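You operate a simulated robot arm through the tools that you are given. There is no shell and no other tool. Be economical: measure what you need, move in short steps, check, and stop when the job is done.

Carry out the task below with a simulated robot arm. There is one attempt and no reset: what you move stays moved.

TASK
Put two of the waste dough lumps from the top of the long steel table on the small steel baking tray there.

It is judged by the outcome, as a careful person would: the job done as asked, and still so three seconds after it is handed in. It fails if anything else is knocked over, pushed out of place, dropped, spilled or broken.

THE ROBOT
A 6-joint arm with a two-finger parallel gripper, fixed in place. Base frame: the origin is at the foot of the arm, x ahead of it, y to its left, z up; the work surface is at about z = 0. Lengths are in mm, angles in degrees, forces in N, time in s.
With the tool pointing down near the work surface it reaches from about 180 to 460 mm from the base axis. Its first joint turns from -70.0 to 70.0 degrees. Payload 1.9 kg.
Tool frame: the origin (TCP) lies between the finger pads and is the grasp point; the fingertips stand 23 mm ahead of it; z points along the fingers, y is the line along which they close. The gripper opens to 94 mm. The fingers are 38 mm wide and 10 mm thick; the gripper's body (54 by 96 mm) begins 39 mm behind the TCP.
Orientation is that of the tool frame in the base frame, as a unit quaternion [x, y, z, w]. With the fingers straight down and closing along the base's y, the tool's x points along the base's -x, its y along +y and its z along -z.

THE INTERFACE
- The arm moves only by the tool step_arm. Its argument "rows" is a list of rows, each a list of 3 entries, a list of its own where there are three numbers: the gripper command, from -1 (shut) to 1 (fully open), values between in proportion, then the shift along the tool's x, y, z in units of 50 mm (1.0 is 50 mm), then the turn about the tool's z in units of 5 degrees (1.0 is 5 degrees). In form: [[fingers, [x, y, z], twist], ...]. A call has 1 to 10 rows; each row shifts and turns the commanded pose from where the row before left it, along the tool's axes as they then stand. A call with a number of a shift or a turn outside -1 to 1 is refused whole. A row lasts 0.2 s, in which the tool goes at most 50 mm and 8.6 degrees; a call with a longer step from one row to the next is refused whole, and so is a gripper value outside its range. A pose out of reach is approached as far as the arm can. The call stops where the force on the tool passes 40 N (or 10 N more than at its start, if that is more) or the arm is blocked; 0.2 s more then pass. The fingers move at their own pace (about 108 mm/s each) and stop on an object; they squeeze with about 43 N. The grip force told is the motor's: it shows also when the fingers shut on nothing. Time passes only in rows, and 0.2 s behind the last, so rows that do not move let the fingers close. It gives the time, the measured TCP pose, the force on the tool (base axes), the opening and the grip force at its end, in the units of the frame above (readings bear some noise).
- Cameras (640 x 400 px; columns grow to the right, rows downward): "scene" is fixed at [40, 298.9, 437.1]; the picture's right is [-0.90, -0.44, 0.00], its down [-0.21, 0.42, -0.88] and it looks along [0.39, -0.79, -0.47] (base axes); focal length 325 px, centre (320, 200). "wrist" rides on the gripper at [-39, 0, -44] in the tool frame; the picture's right is [0.00, -1.00, 0.00], its down [0.97, 0.00, -0.24] and it looks along [0.24, 0.00, 0.97] (tool axes); focal length 218 px, centre (320, 200).
- capture(camera): a new picture of that camera. No time passes.
- locate(camera, pixels): for up to 12 pixels [column, row] of the newest picture of that camera ("zoom" is the newest enlarged one), the place [x, y, z] in the base frame of the surface seen there, good to about 2 mm. No time passes.
- inspect(camera, box): a new picture of the part [left, top, right, bottom] of that camera's present view, enlarged. No time passes.
- job_done(): hands the job in; it is judged then, once.

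Work in short steps. Measure before you move; look again where a grasp or a placing could have gone wrong, and mend it. You have 60 turns and 20 pictures in all, the two below and enlarged ones among them. Open the gripper and draw the arm clear of the work before you hand the job in, unless the task says otherwise; then end with one line.

The tools are called after ">>>" as a command line: name --argument value ..., lists and objects as JSON in quotes. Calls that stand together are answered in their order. step_arm: Moves the arm, as the interface text tells. Its arguments: {"type":"object","properties":{"rows":{"type":"array"}},"required":["rows"]} The other tools are called the same way: capture (camera) takes a picture; locate (camera, pixels) gives the place of the surface under pixels of a picture; inspect (camera, box) takes an enlarged picture of a part of a camera's view; job_done () hands the job in.

At the start:

```text
time_s: 0.0
tcp_pos: [346.9, -55.4, 285.2]
ee_rot: [0.002, 1.0, 0.0, 0.001]
ft_force: [-0.7, -1.1, 1.1]
finger_gap: 94.1
grip_force: 0.0
```

scene: 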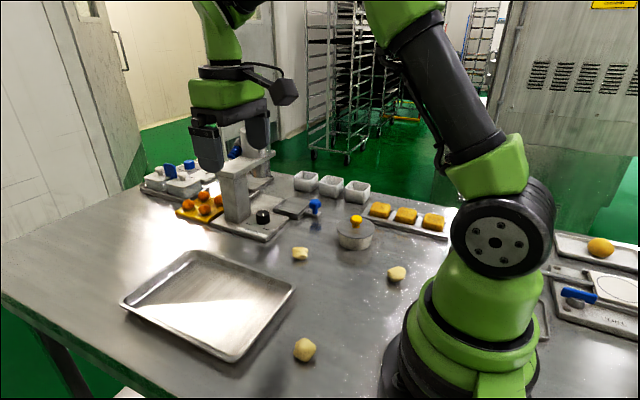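
wrist: 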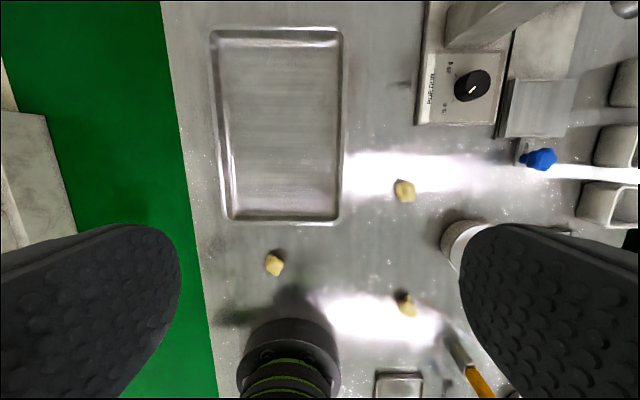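

Three lumps show in the scene at (300,253), (397,273), (305,349), and the tray around (208,300). I'll measure them.

>>> locate --camera "scene" --pixels '[[300, 250], [300, 258], [397, 270], [397, 278], [305, 345], [305, 355], [208, 300], [200, 252], [293, 290], [228, 358], [125, 303], [356, 235]]'

>>> locate --camera "wrist" --pixels '[[405, 190], [274, 265], [406, 305], [280, 120], [280, 210], [280, 218], [228, 125], [335, 125], [396, 190], [414, 190], [265, 265], [283, 265]]'

>>> inspect --camera "scene" --box '[240, 220, 440, 370]'

```text
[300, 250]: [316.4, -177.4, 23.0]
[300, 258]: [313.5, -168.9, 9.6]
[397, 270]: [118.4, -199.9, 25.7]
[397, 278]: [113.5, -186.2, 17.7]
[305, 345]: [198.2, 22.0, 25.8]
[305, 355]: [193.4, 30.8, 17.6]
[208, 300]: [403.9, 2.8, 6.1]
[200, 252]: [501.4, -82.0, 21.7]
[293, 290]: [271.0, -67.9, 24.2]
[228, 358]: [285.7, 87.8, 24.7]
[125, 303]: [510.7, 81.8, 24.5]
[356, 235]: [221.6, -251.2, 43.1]
```

```text
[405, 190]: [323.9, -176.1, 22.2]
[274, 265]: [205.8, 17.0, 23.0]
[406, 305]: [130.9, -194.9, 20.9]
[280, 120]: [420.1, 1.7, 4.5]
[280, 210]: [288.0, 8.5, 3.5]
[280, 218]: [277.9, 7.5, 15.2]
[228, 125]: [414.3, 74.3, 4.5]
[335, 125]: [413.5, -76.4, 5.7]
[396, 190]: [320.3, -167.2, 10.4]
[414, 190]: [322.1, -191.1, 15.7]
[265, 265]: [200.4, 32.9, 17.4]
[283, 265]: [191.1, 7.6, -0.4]
```

```text
2.67 times, centred on (340, 295) of scene
```

zoom: 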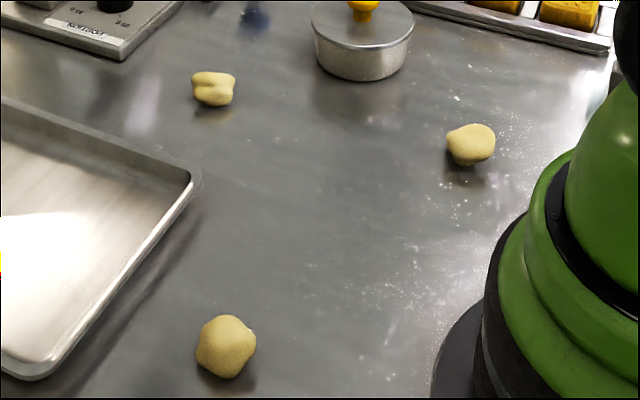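

The big open tray spans x 275–510, y -80–85. Other tray-like objects sit at the right of the scene (600,270), so I'll check those before choosing.

>>> inspect --camera "scene" --box '[520, 220, 640, 350]'

>>> inspect --camera "wrist" --box '[350, 250, 500, 400]'

>>> locate --camera "wrist" --pixels '[[378, 376], [420, 376], [398, 390], [450, 350], [475, 380], [400, 300], [412, 305], [406, 315]]'

>>> locate --camera "scene" --pixels '[[600, 260], [600, 247], [545, 315], [580, 295], [630, 290]]'

```text
3.08 times, centred on (580, 285) of scene
```

zoom: 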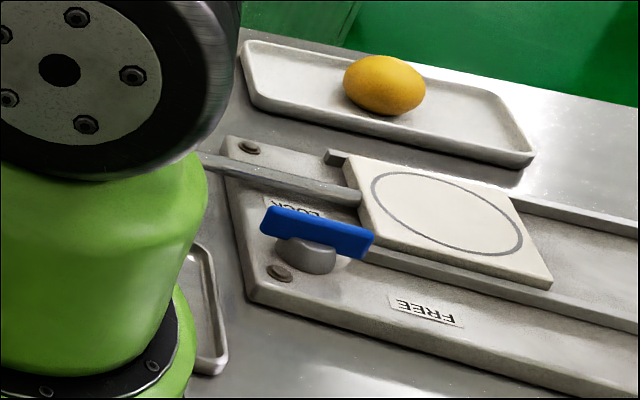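

```text
2.67 times, centred on (425, 325) of wrist
```

zoom: 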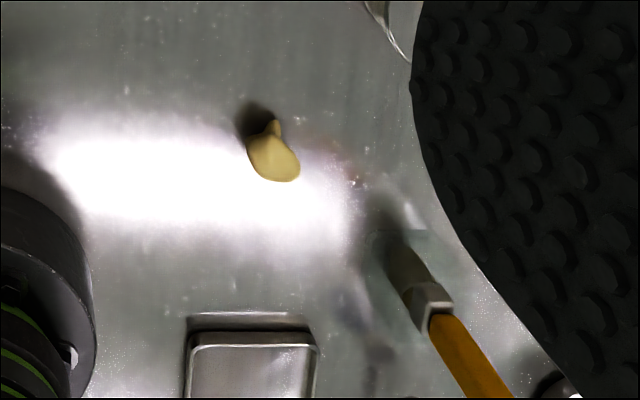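

```text
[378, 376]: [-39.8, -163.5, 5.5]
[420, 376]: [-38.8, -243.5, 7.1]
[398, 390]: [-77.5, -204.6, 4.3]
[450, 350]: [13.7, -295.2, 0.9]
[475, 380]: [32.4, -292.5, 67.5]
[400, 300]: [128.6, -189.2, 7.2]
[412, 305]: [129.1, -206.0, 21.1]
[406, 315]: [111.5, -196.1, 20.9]
```

```text
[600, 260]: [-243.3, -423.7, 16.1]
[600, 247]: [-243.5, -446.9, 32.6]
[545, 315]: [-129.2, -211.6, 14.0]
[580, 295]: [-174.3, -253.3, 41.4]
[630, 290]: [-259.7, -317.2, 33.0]
```

The other trays are behind the arm and out of reach, so the open tray at the front is the target. First I'll go above lump A at about (318,-178).

>>> step_arm --rows '[[1, [0.2, -0.85, 0], 0], [1, [0.2, -0.85, 0], 0], [1, [0.18, -0.76, 0], 0], [1, [0, 0, 0.9], 0], [1, [0, 0, 0.9], 0], [1, [0, 0, 0.9], 0], [1, [0, 0, 0], 0]]'

>>> capture --camera "wrist"

```text
time_s: 1.6
tcp_pos: [319.0, -177.5, 150.0]
ee_rot: [0.002, 1.0, 0.0, 0.0]
ft_force: [0.1, 0.2, 0.0]
finger_gap: 93.9
grip_force: 0.2
```

```text
14 pictures are left
```

wrist: 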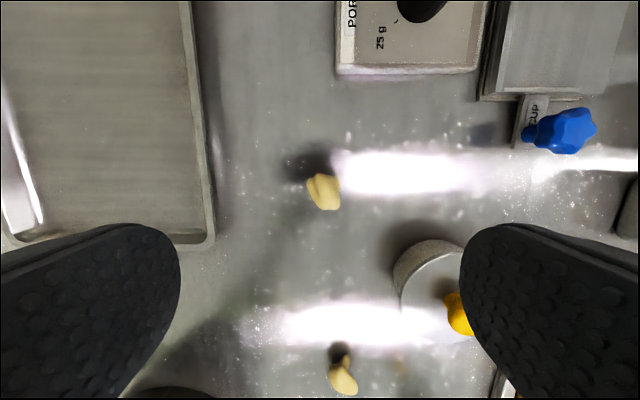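

Lump A is at (324,190). I'll measure its edges and the nearby obstacles.

>>> locate --camera "wrist" --pixels '[[324, 190], [310, 190], [337, 190], [322, 176], [326, 206], [402, 280], [400, 72], [210, 200], [527, 145], [455, 250], [343, 378], [465, 315]]'

```text
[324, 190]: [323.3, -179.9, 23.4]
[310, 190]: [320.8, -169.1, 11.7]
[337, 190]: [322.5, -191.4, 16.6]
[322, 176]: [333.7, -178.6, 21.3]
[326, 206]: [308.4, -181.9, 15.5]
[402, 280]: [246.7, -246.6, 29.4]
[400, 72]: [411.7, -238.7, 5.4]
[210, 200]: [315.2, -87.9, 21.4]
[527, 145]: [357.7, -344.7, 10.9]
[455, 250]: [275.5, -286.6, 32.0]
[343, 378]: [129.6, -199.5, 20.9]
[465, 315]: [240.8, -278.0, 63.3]
```

Lump A is centred at (321,-180) and about 22 mm wide; the space for the fingers is clear. I'll narrow the fingers, descend to z≈25 and grip.

>>> step_arm --rows '[[0.3, [-0.04, -0.05, 0], 0], [0.3, [0, 0, 0.8], 0], [0.3, [0, 0, 0.8], 0], [0.3, [0, 0, 0.5], 0], [0.3, [0, 0, 0.38], 0], [0.3, [0, 0, 0], 0], [-1, [0, 0, 0], 0], [-1, [0, 0, 0], 0], [-1, [0, 0, 0], 0]]'

```text
time_s: 3.6
tcp_pos: [317.7, -177.8, 25.1]
ee_rot: [0.002, 1.0, 0.0, 0.001]
ft_force: [-0.4, 0.5, -0.1]
finger_gap: 25.2
grip_force: 43.2
```

Gripped (gap 25 mm, 43 N). I'll lift and carry it over the tray to about (400,-25).

>>> step_arm --rows '[[-1, [0, 0, -0.8], 0], [-1, [0, 0, -0.9], 0], [-1, [-0.41, 0.76, 0], 0], [-1, [-0.41, 0.76, 0], 0], [-1, [-0.41, 0.76, 0], 0], [-1, [-0.41, 0.76, 0], 0], [-1, [0, 0, 0], 0]]'

>>> capture --camera "scene"

```text
time_s: 5.2
tcp_pos: [402.3, -27.7, 113.2]
ee_rot: [0.002, 1.0, 0.0, 0.0]
ft_force: [-1.3, -0.6, -0.6]
finger_gap: 24.9
grip_force: 43.0
```

```text
13 pictures are left
```

scene: 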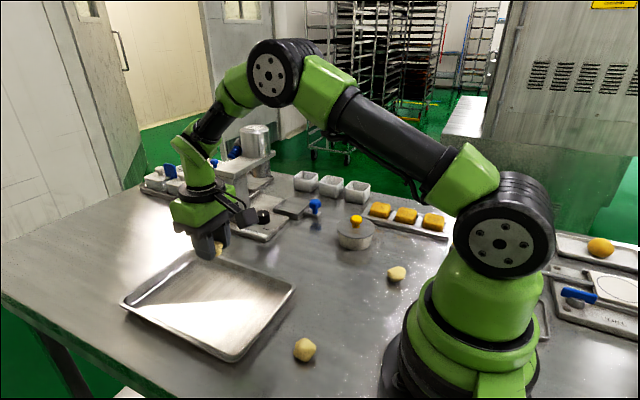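

The lump is held over the tray. I'll lower to z≈31, open part way, and rise.

>>> step_arm --rows '[[-1, [0, 0, 0.8], 0], [-1, [0, 0, 0.5], 0], [-1, [0, 0, 0.33], 0], [-1, [0, 0, 0], 0], [0.1, [0, 0, 0], 0], [0.1, [0, 0, 0], 0], [0.1, [0, 0, 0], 0], [0.1, [0, 0, -0.6], 0], [0.1, [0, 0, -0.9], 0], [0.1, [0, 0, -0.6], 0]]'

>>> capture --camera "wrist"

```text
time_s: 7.4
tcp_pos: [401.4, -29.3, 136.1]
ee_rot: [0.002, 1.0, 0.0, 0.001]
ft_force: [0.4, 0.6, -0.6]
finger_gap: 51.8
grip_force: 0.1
```

```text
12 pictures are left
```

wrist: 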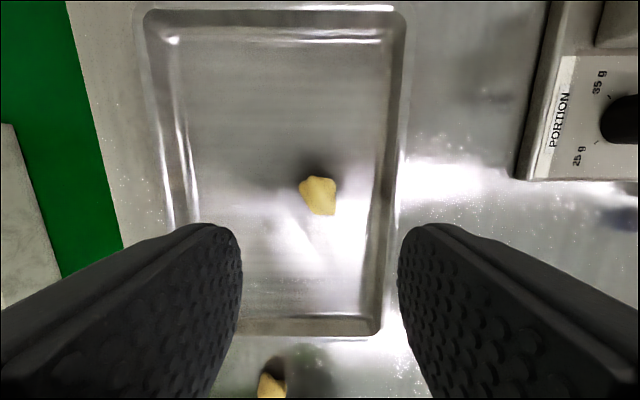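

Lump A rests on the tray at (318,195). Now over lump B near (197,20).

>>> step_arm --rows '[[0.3, [0.8, 0.2, 0], 0], [0.3, [0.8, 0.2, 0], 0], [0.3, [0.8, 0.2, 0], 0], [0.3, [0.8, 0.2, 0], 0], [0.3, [0.86, 0.2, 0], 0], [0.3, [0, 0, 0], 0]]'

>>> capture --camera "wrist"

```text
time_s: 8.8
tcp_pos: [198.0, 22.3, 136.4]
ee_rot: [0.001, 1.0, 0.0, 0.001]
ft_force: [-0.8, 0.2, 1.2]
finger_gap: 61.0
grip_force: 0.1
```

```text
11 pictures are left
```

wrist: 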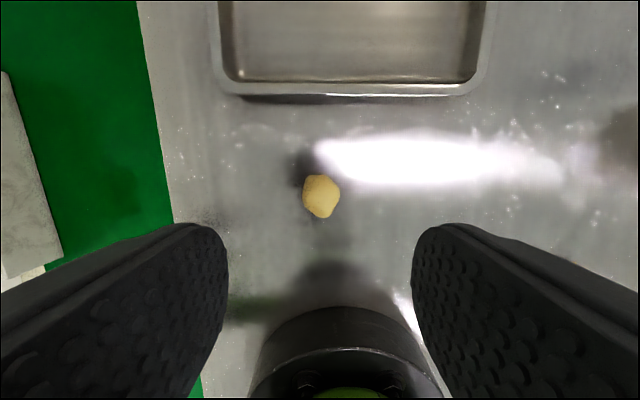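

>>> locate --camera "wrist" --pixels '[[321, 195], [305, 195], [338, 195], [321, 177], [321, 214], [345, 92]]'

```text
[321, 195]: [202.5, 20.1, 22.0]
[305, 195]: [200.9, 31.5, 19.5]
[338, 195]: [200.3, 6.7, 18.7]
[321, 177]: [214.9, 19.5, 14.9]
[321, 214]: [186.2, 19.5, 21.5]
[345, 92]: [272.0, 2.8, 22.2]
```

Lump B is centred at (200,19.5), about 26 mm wide, and the tray edge at x=272 is clear of the gripper. I'll descend and grip.

>>> step_arm --rows '[[0.3, [-0.04, -0.05, 0], 0], [0.3, [0, 0, 0.8], 0], [0.3, [0, 0, 0.6], 0], [0.3, [0, 0, 0.5], 0], [0.3, [0, 0, 0.3], 0], [0.3, [0, 0, 0], 0], [-1, [0, 0, 0], 0], [-1, [0, 0, 0], 0], [-1, [0, 0, 0], 0]]'

```text
time_s: 10.8
tcp_pos: [201.1, 21.7, 24.9]
ee_rot: [0.001, 1.0, 0.0, 0.001]
ft_force: [0.1, -0.2, 0.1]
finger_gap: 25.5
grip_force: 42.8
```

Gripped. I'll lift and carry it to about (350,22), clear of lump A.

>>> step_arm --rows '[[-1, [0, 0, -0.8], 0], [-1, [0, 0, -0.9], 0], [-1, [-0.75, 0, 0], 0], [-1, [-0.75, 0, 0], 0], [-1, [-0.75, 0, 0], 0], [-1, [-0.75, 0, 0], 0], [-1, [0, 0, 0], 0]]'

```text
time_s: 12.4
tcp_pos: [349.9, 21.6, 112.8]
ee_rot: [0.002, 1.0, 0.0, 0.0]
ft_force: [0.0, -0.1, 0.8]
finger_gap: 25.0
grip_force: 43.7
```

Still held (gap 25 mm). Lower to z≈31, release and rise.

>>> step_arm --rows '[[-1, [0, 0, 0.8], 0], [-1, [0, 0, 0.5], 0], [-1, [0, 0, 0.33], 0], [-1, [0, 0, 0], 0], [0.1, [0, 0, 0], 0], [0.1, [0, 0, 0], 0], [0.1, [0, 0, 0], 0], [0.1, [0, 0, -0.6], 0], [0.1, [0, 0, -0.9], 0], [0.1, [0, 0, -0.6], 0]]'

>>> step_arm --rows '[[1, [0, 0, -0.9], 0], [1, [0, 0, -0.9], 0], [1, [0, 0, -0.9], 0], [1, [0.5, -0.8, 0], 0], [1, [0, -0.9, 0], 0], [1, [0, 0, 0], 0]]'

>>> capture --camera "scene"

>>> capture --camera "wrist"

```text
time_s: 14.6
tcp_pos: [352.6, 21.2, 131.0]
ee_rot: [0.002, 1.0, 0.0, 0.0]
ft_force: [0.2, -0.2, 0.1]
finger_gap: 51.7
grip_force: 0.0
```

```text
time_s: 16.0
tcp_pos: [327.3, -66.9, 267.6]
ee_rot: [0.002, 1.0, -0.001, 0.001]
ft_force: [0.7, -0.1, -0.1]
finger_gap: 94.0
grip_force: 0.1
```

```text
10 pictures are left
```

scene: 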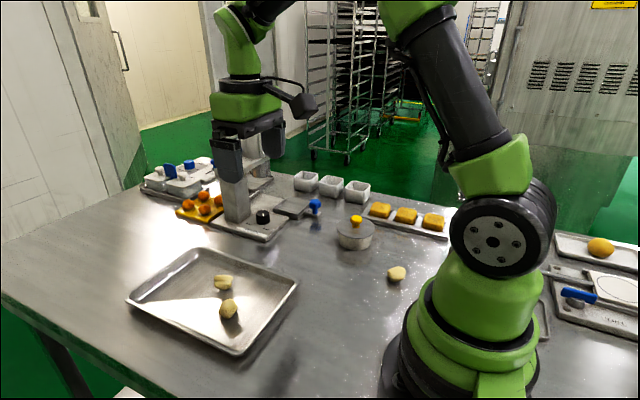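

```text
9 pictures are left
```

wrist: 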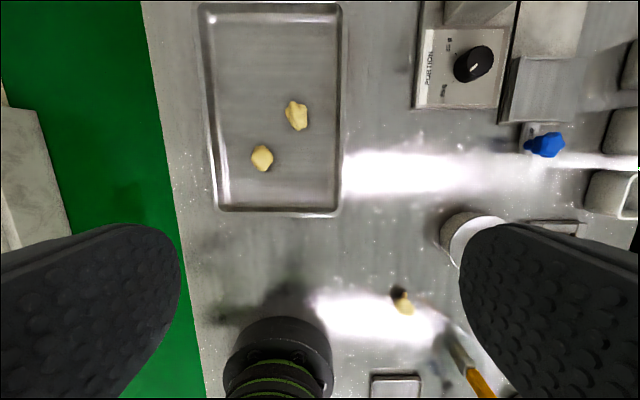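

Both lumps are on the tray, but its outline looks slightly shifted in the scene view (right corner 294→298). I'll measure it.

>>> locate --camera "scene" --pixels '[[203, 250], [297, 283], [237, 354], [128, 299], [222, 282], [229, 307]]'

>>> locate --camera "wrist" --pixels '[[200, 5], [340, 5], [338, 214], [215, 207], [275, 214], [343, 110], [206, 110]]'

```text
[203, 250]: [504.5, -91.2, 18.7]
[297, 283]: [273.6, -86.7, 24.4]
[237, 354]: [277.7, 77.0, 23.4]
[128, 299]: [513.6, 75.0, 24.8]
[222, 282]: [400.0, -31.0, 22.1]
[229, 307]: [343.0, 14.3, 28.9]
```

```text
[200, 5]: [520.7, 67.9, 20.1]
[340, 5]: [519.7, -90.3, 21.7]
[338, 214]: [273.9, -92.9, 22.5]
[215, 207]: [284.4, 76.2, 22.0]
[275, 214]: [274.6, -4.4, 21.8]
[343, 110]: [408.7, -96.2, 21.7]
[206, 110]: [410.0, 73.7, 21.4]
```

The rim now spans y≈74 to -96, against about 88 to -88 before, so placing lump B seems to have nudged the tray roughly 8–10 mm toward -y. I'll look closer to quantify it.

>>> inspect --camera "wrist" --box '[185, 0, 365, 225]'

>>> inspect --camera "scene" --box '[110, 235, 310, 365]'

```text
1.78 times, centred on (275, 112) of wrist
```

zoom: 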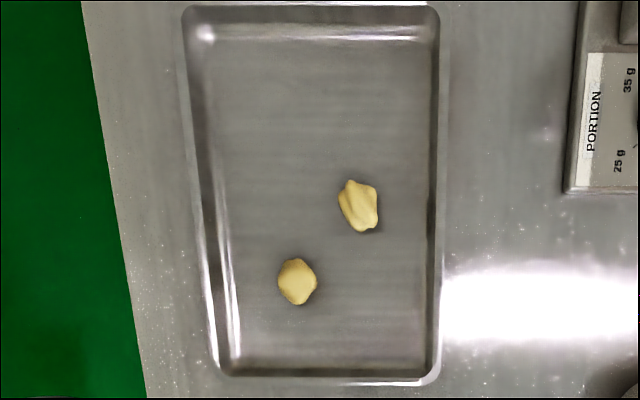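

```text
3.08 times, centred on (210, 300) of scene
```

zoom: 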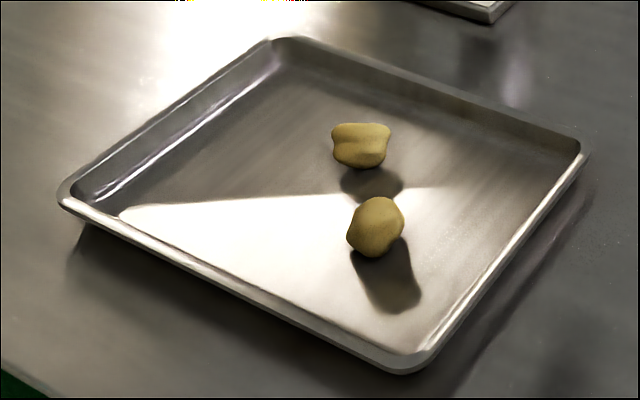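

The shift is about 9 mm in -y. I can nudge the tray back with closed fingers from its -y side at mid-length; first I check clearance to the portioner.

>>> locate --camera "scene" --pixels '[[222, 180], [235, 178], [235, 215], [264, 156], [262, 216], [245, 240], [265, 165]]'

>>> locate --camera "wrist" --pixels '[[473, 62], [416, 60], [416, 105], [450, 15], [480, 10], [308, 114], [262, 158]]'

```text
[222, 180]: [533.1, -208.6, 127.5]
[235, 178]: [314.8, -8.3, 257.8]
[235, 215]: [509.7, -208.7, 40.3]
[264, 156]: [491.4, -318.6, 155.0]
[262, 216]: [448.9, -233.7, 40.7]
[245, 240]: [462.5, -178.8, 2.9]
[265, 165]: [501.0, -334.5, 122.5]
```

```text
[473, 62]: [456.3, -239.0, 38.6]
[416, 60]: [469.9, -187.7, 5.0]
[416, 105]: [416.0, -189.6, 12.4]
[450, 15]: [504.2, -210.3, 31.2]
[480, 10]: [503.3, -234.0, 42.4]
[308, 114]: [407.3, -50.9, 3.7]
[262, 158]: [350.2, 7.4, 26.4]
```

The portioner's column is at x>500 and its low base at y<-188, so there's room. I'll shut the fingers and go down beside the tray at (392,-128), with the tips at about z=13.

>>> step_arm --rows '[[-1, [-0.65, -0.6, 0], 0], [-1, [-0.65, -0.62, 0], 0], [-1, [0, 0, 0.9], 0], [-1, [0, 0, 0.9], 0], [-1, [0, 0, 0.9], 0], [-1, [0, 0, 0.9], 0], [-1, [0, 0, 0.6], 0], [-1, [0, 0, 0.42], 0], [-1, [0, 0, 0], 0]]'

>>> capture --camera "wrist"

```text
time_s: 18.0
tcp_pos: [390.5, -123.6, 33.7]
ee_rot: [0.002, 1.0, 0.0, 0.002]
ft_force: [0.2, 0.0, 0.2]
finger_gap: 0.0
grip_force: 42.3
```

```text
6 pictures are left
```

wrist: 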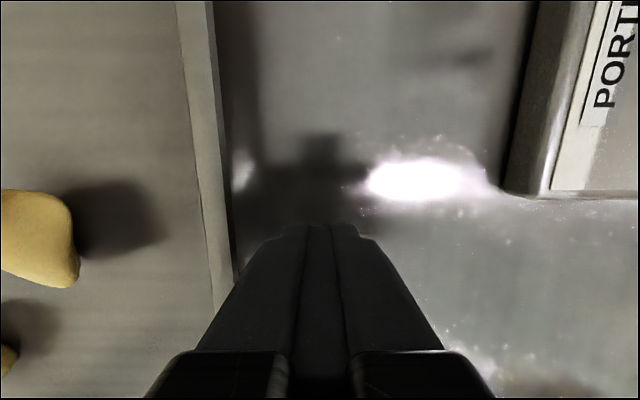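

Fingers are beside the tray; I'll measure the rim edge precisely (around (220,100)–(233,260)).

>>> locate --camera "wrist" --pixels '[[214, 20], [212, 100], [218, 150], [222, 200], [227, 250], [180, 20], [30, 230]]'

```text
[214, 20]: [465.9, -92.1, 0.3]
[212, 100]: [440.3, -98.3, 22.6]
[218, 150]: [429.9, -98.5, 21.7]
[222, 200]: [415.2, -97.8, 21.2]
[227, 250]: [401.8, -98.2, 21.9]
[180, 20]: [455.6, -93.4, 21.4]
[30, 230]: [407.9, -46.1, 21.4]
```

Rim edge at y≈-98; it was -88 originally. I'll push slowly toward +y, stopping a little short to check.

>>> step_arm --rows '[[-1, [0, 0.15, 0], 0], [-1, [0, 0.07, 0], 0], [-1, [0, 0.05, 0], 0], [-1, [0, 0.05, 0], 0], [-1, [0, 0.04, 0], 0], [-1, [0, 0.04, 0], 0], [-1, [0, 0, 0], 0]]'

>>> capture --camera "wrist"

```text
time_s: 19.6
tcp_pos: [390.3, -106.2, 35.3]
ee_rot: [0.002, 1.0, 0.0, 0.001]
ft_force: [0.2, 0.6, 0.5]
finger_gap: 0.0
grip_force: 42.4
```

```text
5 pictures are left
```

wrist: 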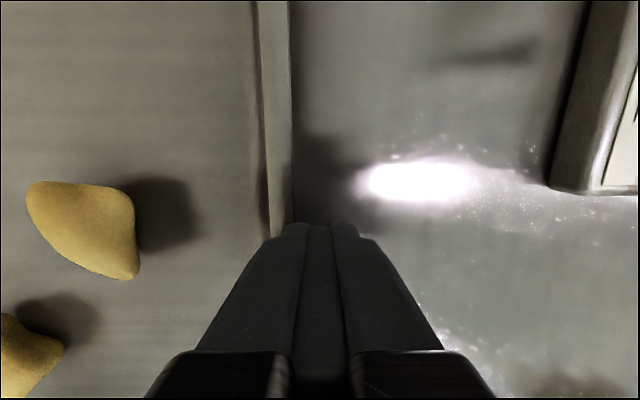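

>>> locate --camera "wrist" --pixels '[[288, 20], [288, 100], [286, 150], [286, 200], [85, 225]]'

```text
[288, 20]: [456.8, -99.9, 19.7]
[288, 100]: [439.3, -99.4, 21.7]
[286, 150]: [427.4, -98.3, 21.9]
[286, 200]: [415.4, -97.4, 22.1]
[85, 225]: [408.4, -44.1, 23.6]
```

The finger face is just at the rim (y≈-97). Push about 9 mm more in small steps.

>>> step_arm --rows '[[-1, [0, 0.04, 0], 0], [-1, [0, 0.04, 0], 0], [-1, [0, 0.04, 0], 0], [-1, [0, 0.04, 0], 0], [-1, [0, 0.02, 0], 0], [-1, [0, 0, 0], 0]]'

>>> capture --camera "wrist"

>>> locate --camera "wrist" --pixels '[[288, 20], [288, 100], [286, 150], [286, 200], [120, 225]]'

```text
time_s: 21.0
tcp_pos: [388.5, -96.8, 36.6]
ee_rot: [0.001, 1.0, 0.0, 0.001]
ft_force: [1.1, -1.3, 1.7]
finger_gap: 0.1
grip_force: 42.3
```

```text
4 pictures are left
```

wrist: 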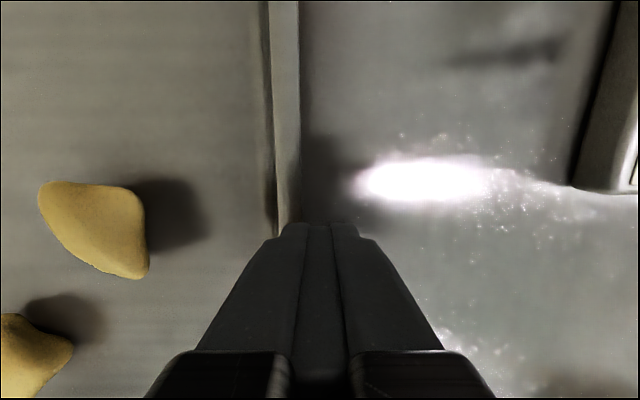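

```text
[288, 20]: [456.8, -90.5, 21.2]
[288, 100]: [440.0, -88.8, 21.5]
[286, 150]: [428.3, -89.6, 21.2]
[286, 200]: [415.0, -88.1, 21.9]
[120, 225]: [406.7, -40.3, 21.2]
```

The rim is back near its original y (-88 to -91) and square. I'll back off, rise clear, open and check.

>>> step_arm --rows '[[-1, [0, -0.4, 0], 0], [-1, [0, -0.2, 0], 0], [-1, [0, 0, -0.8], 0], [-1, [0, 0, -0.9], 0], [-1, [0, 0, -0.9], 0], [1, [0, 0, -0.9], 0], [1, [0.7, 0.4, -0.5], 0], [1, [0.7, 0.4, -0.5], 0], [1, [0, 0, 0], 0]]'

>>> capture --camera "scene"

>>> locate --camera "scene" --pixels '[[228, 358], [125, 303], [200, 252], [293, 290], [208, 300]]'

```text
time_s: 23.0
tcp_pos: [318.1, -86.4, 263.4]
ee_rot: [0.002, 1.0, 0.0, 0.0]
ft_force: [-0.7, 0.0, 0.2]
finger_gap: 94.2
grip_force: 0.0
```

```text
3 pictures are left
```

scene: 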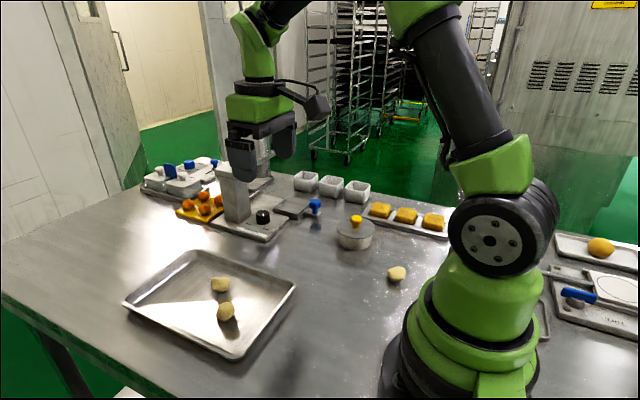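

```text
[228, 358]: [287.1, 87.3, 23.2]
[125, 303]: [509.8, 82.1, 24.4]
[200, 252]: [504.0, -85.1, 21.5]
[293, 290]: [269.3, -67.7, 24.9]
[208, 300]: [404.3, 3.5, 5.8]
```

The same pixels now give the same places on the rim as at the start, within about 3 mm. Both lumps rest inside the tray, nothing else has moved, and the arm is clear with the gripper open.

>>> job_done

```text
The job is handed in.
```

Two dough lumps are on the baking tray. Placing the second one nudged the tray about 10 mm, so I pushed it back to within about 3 mm of where it started; I saw nothing else move.
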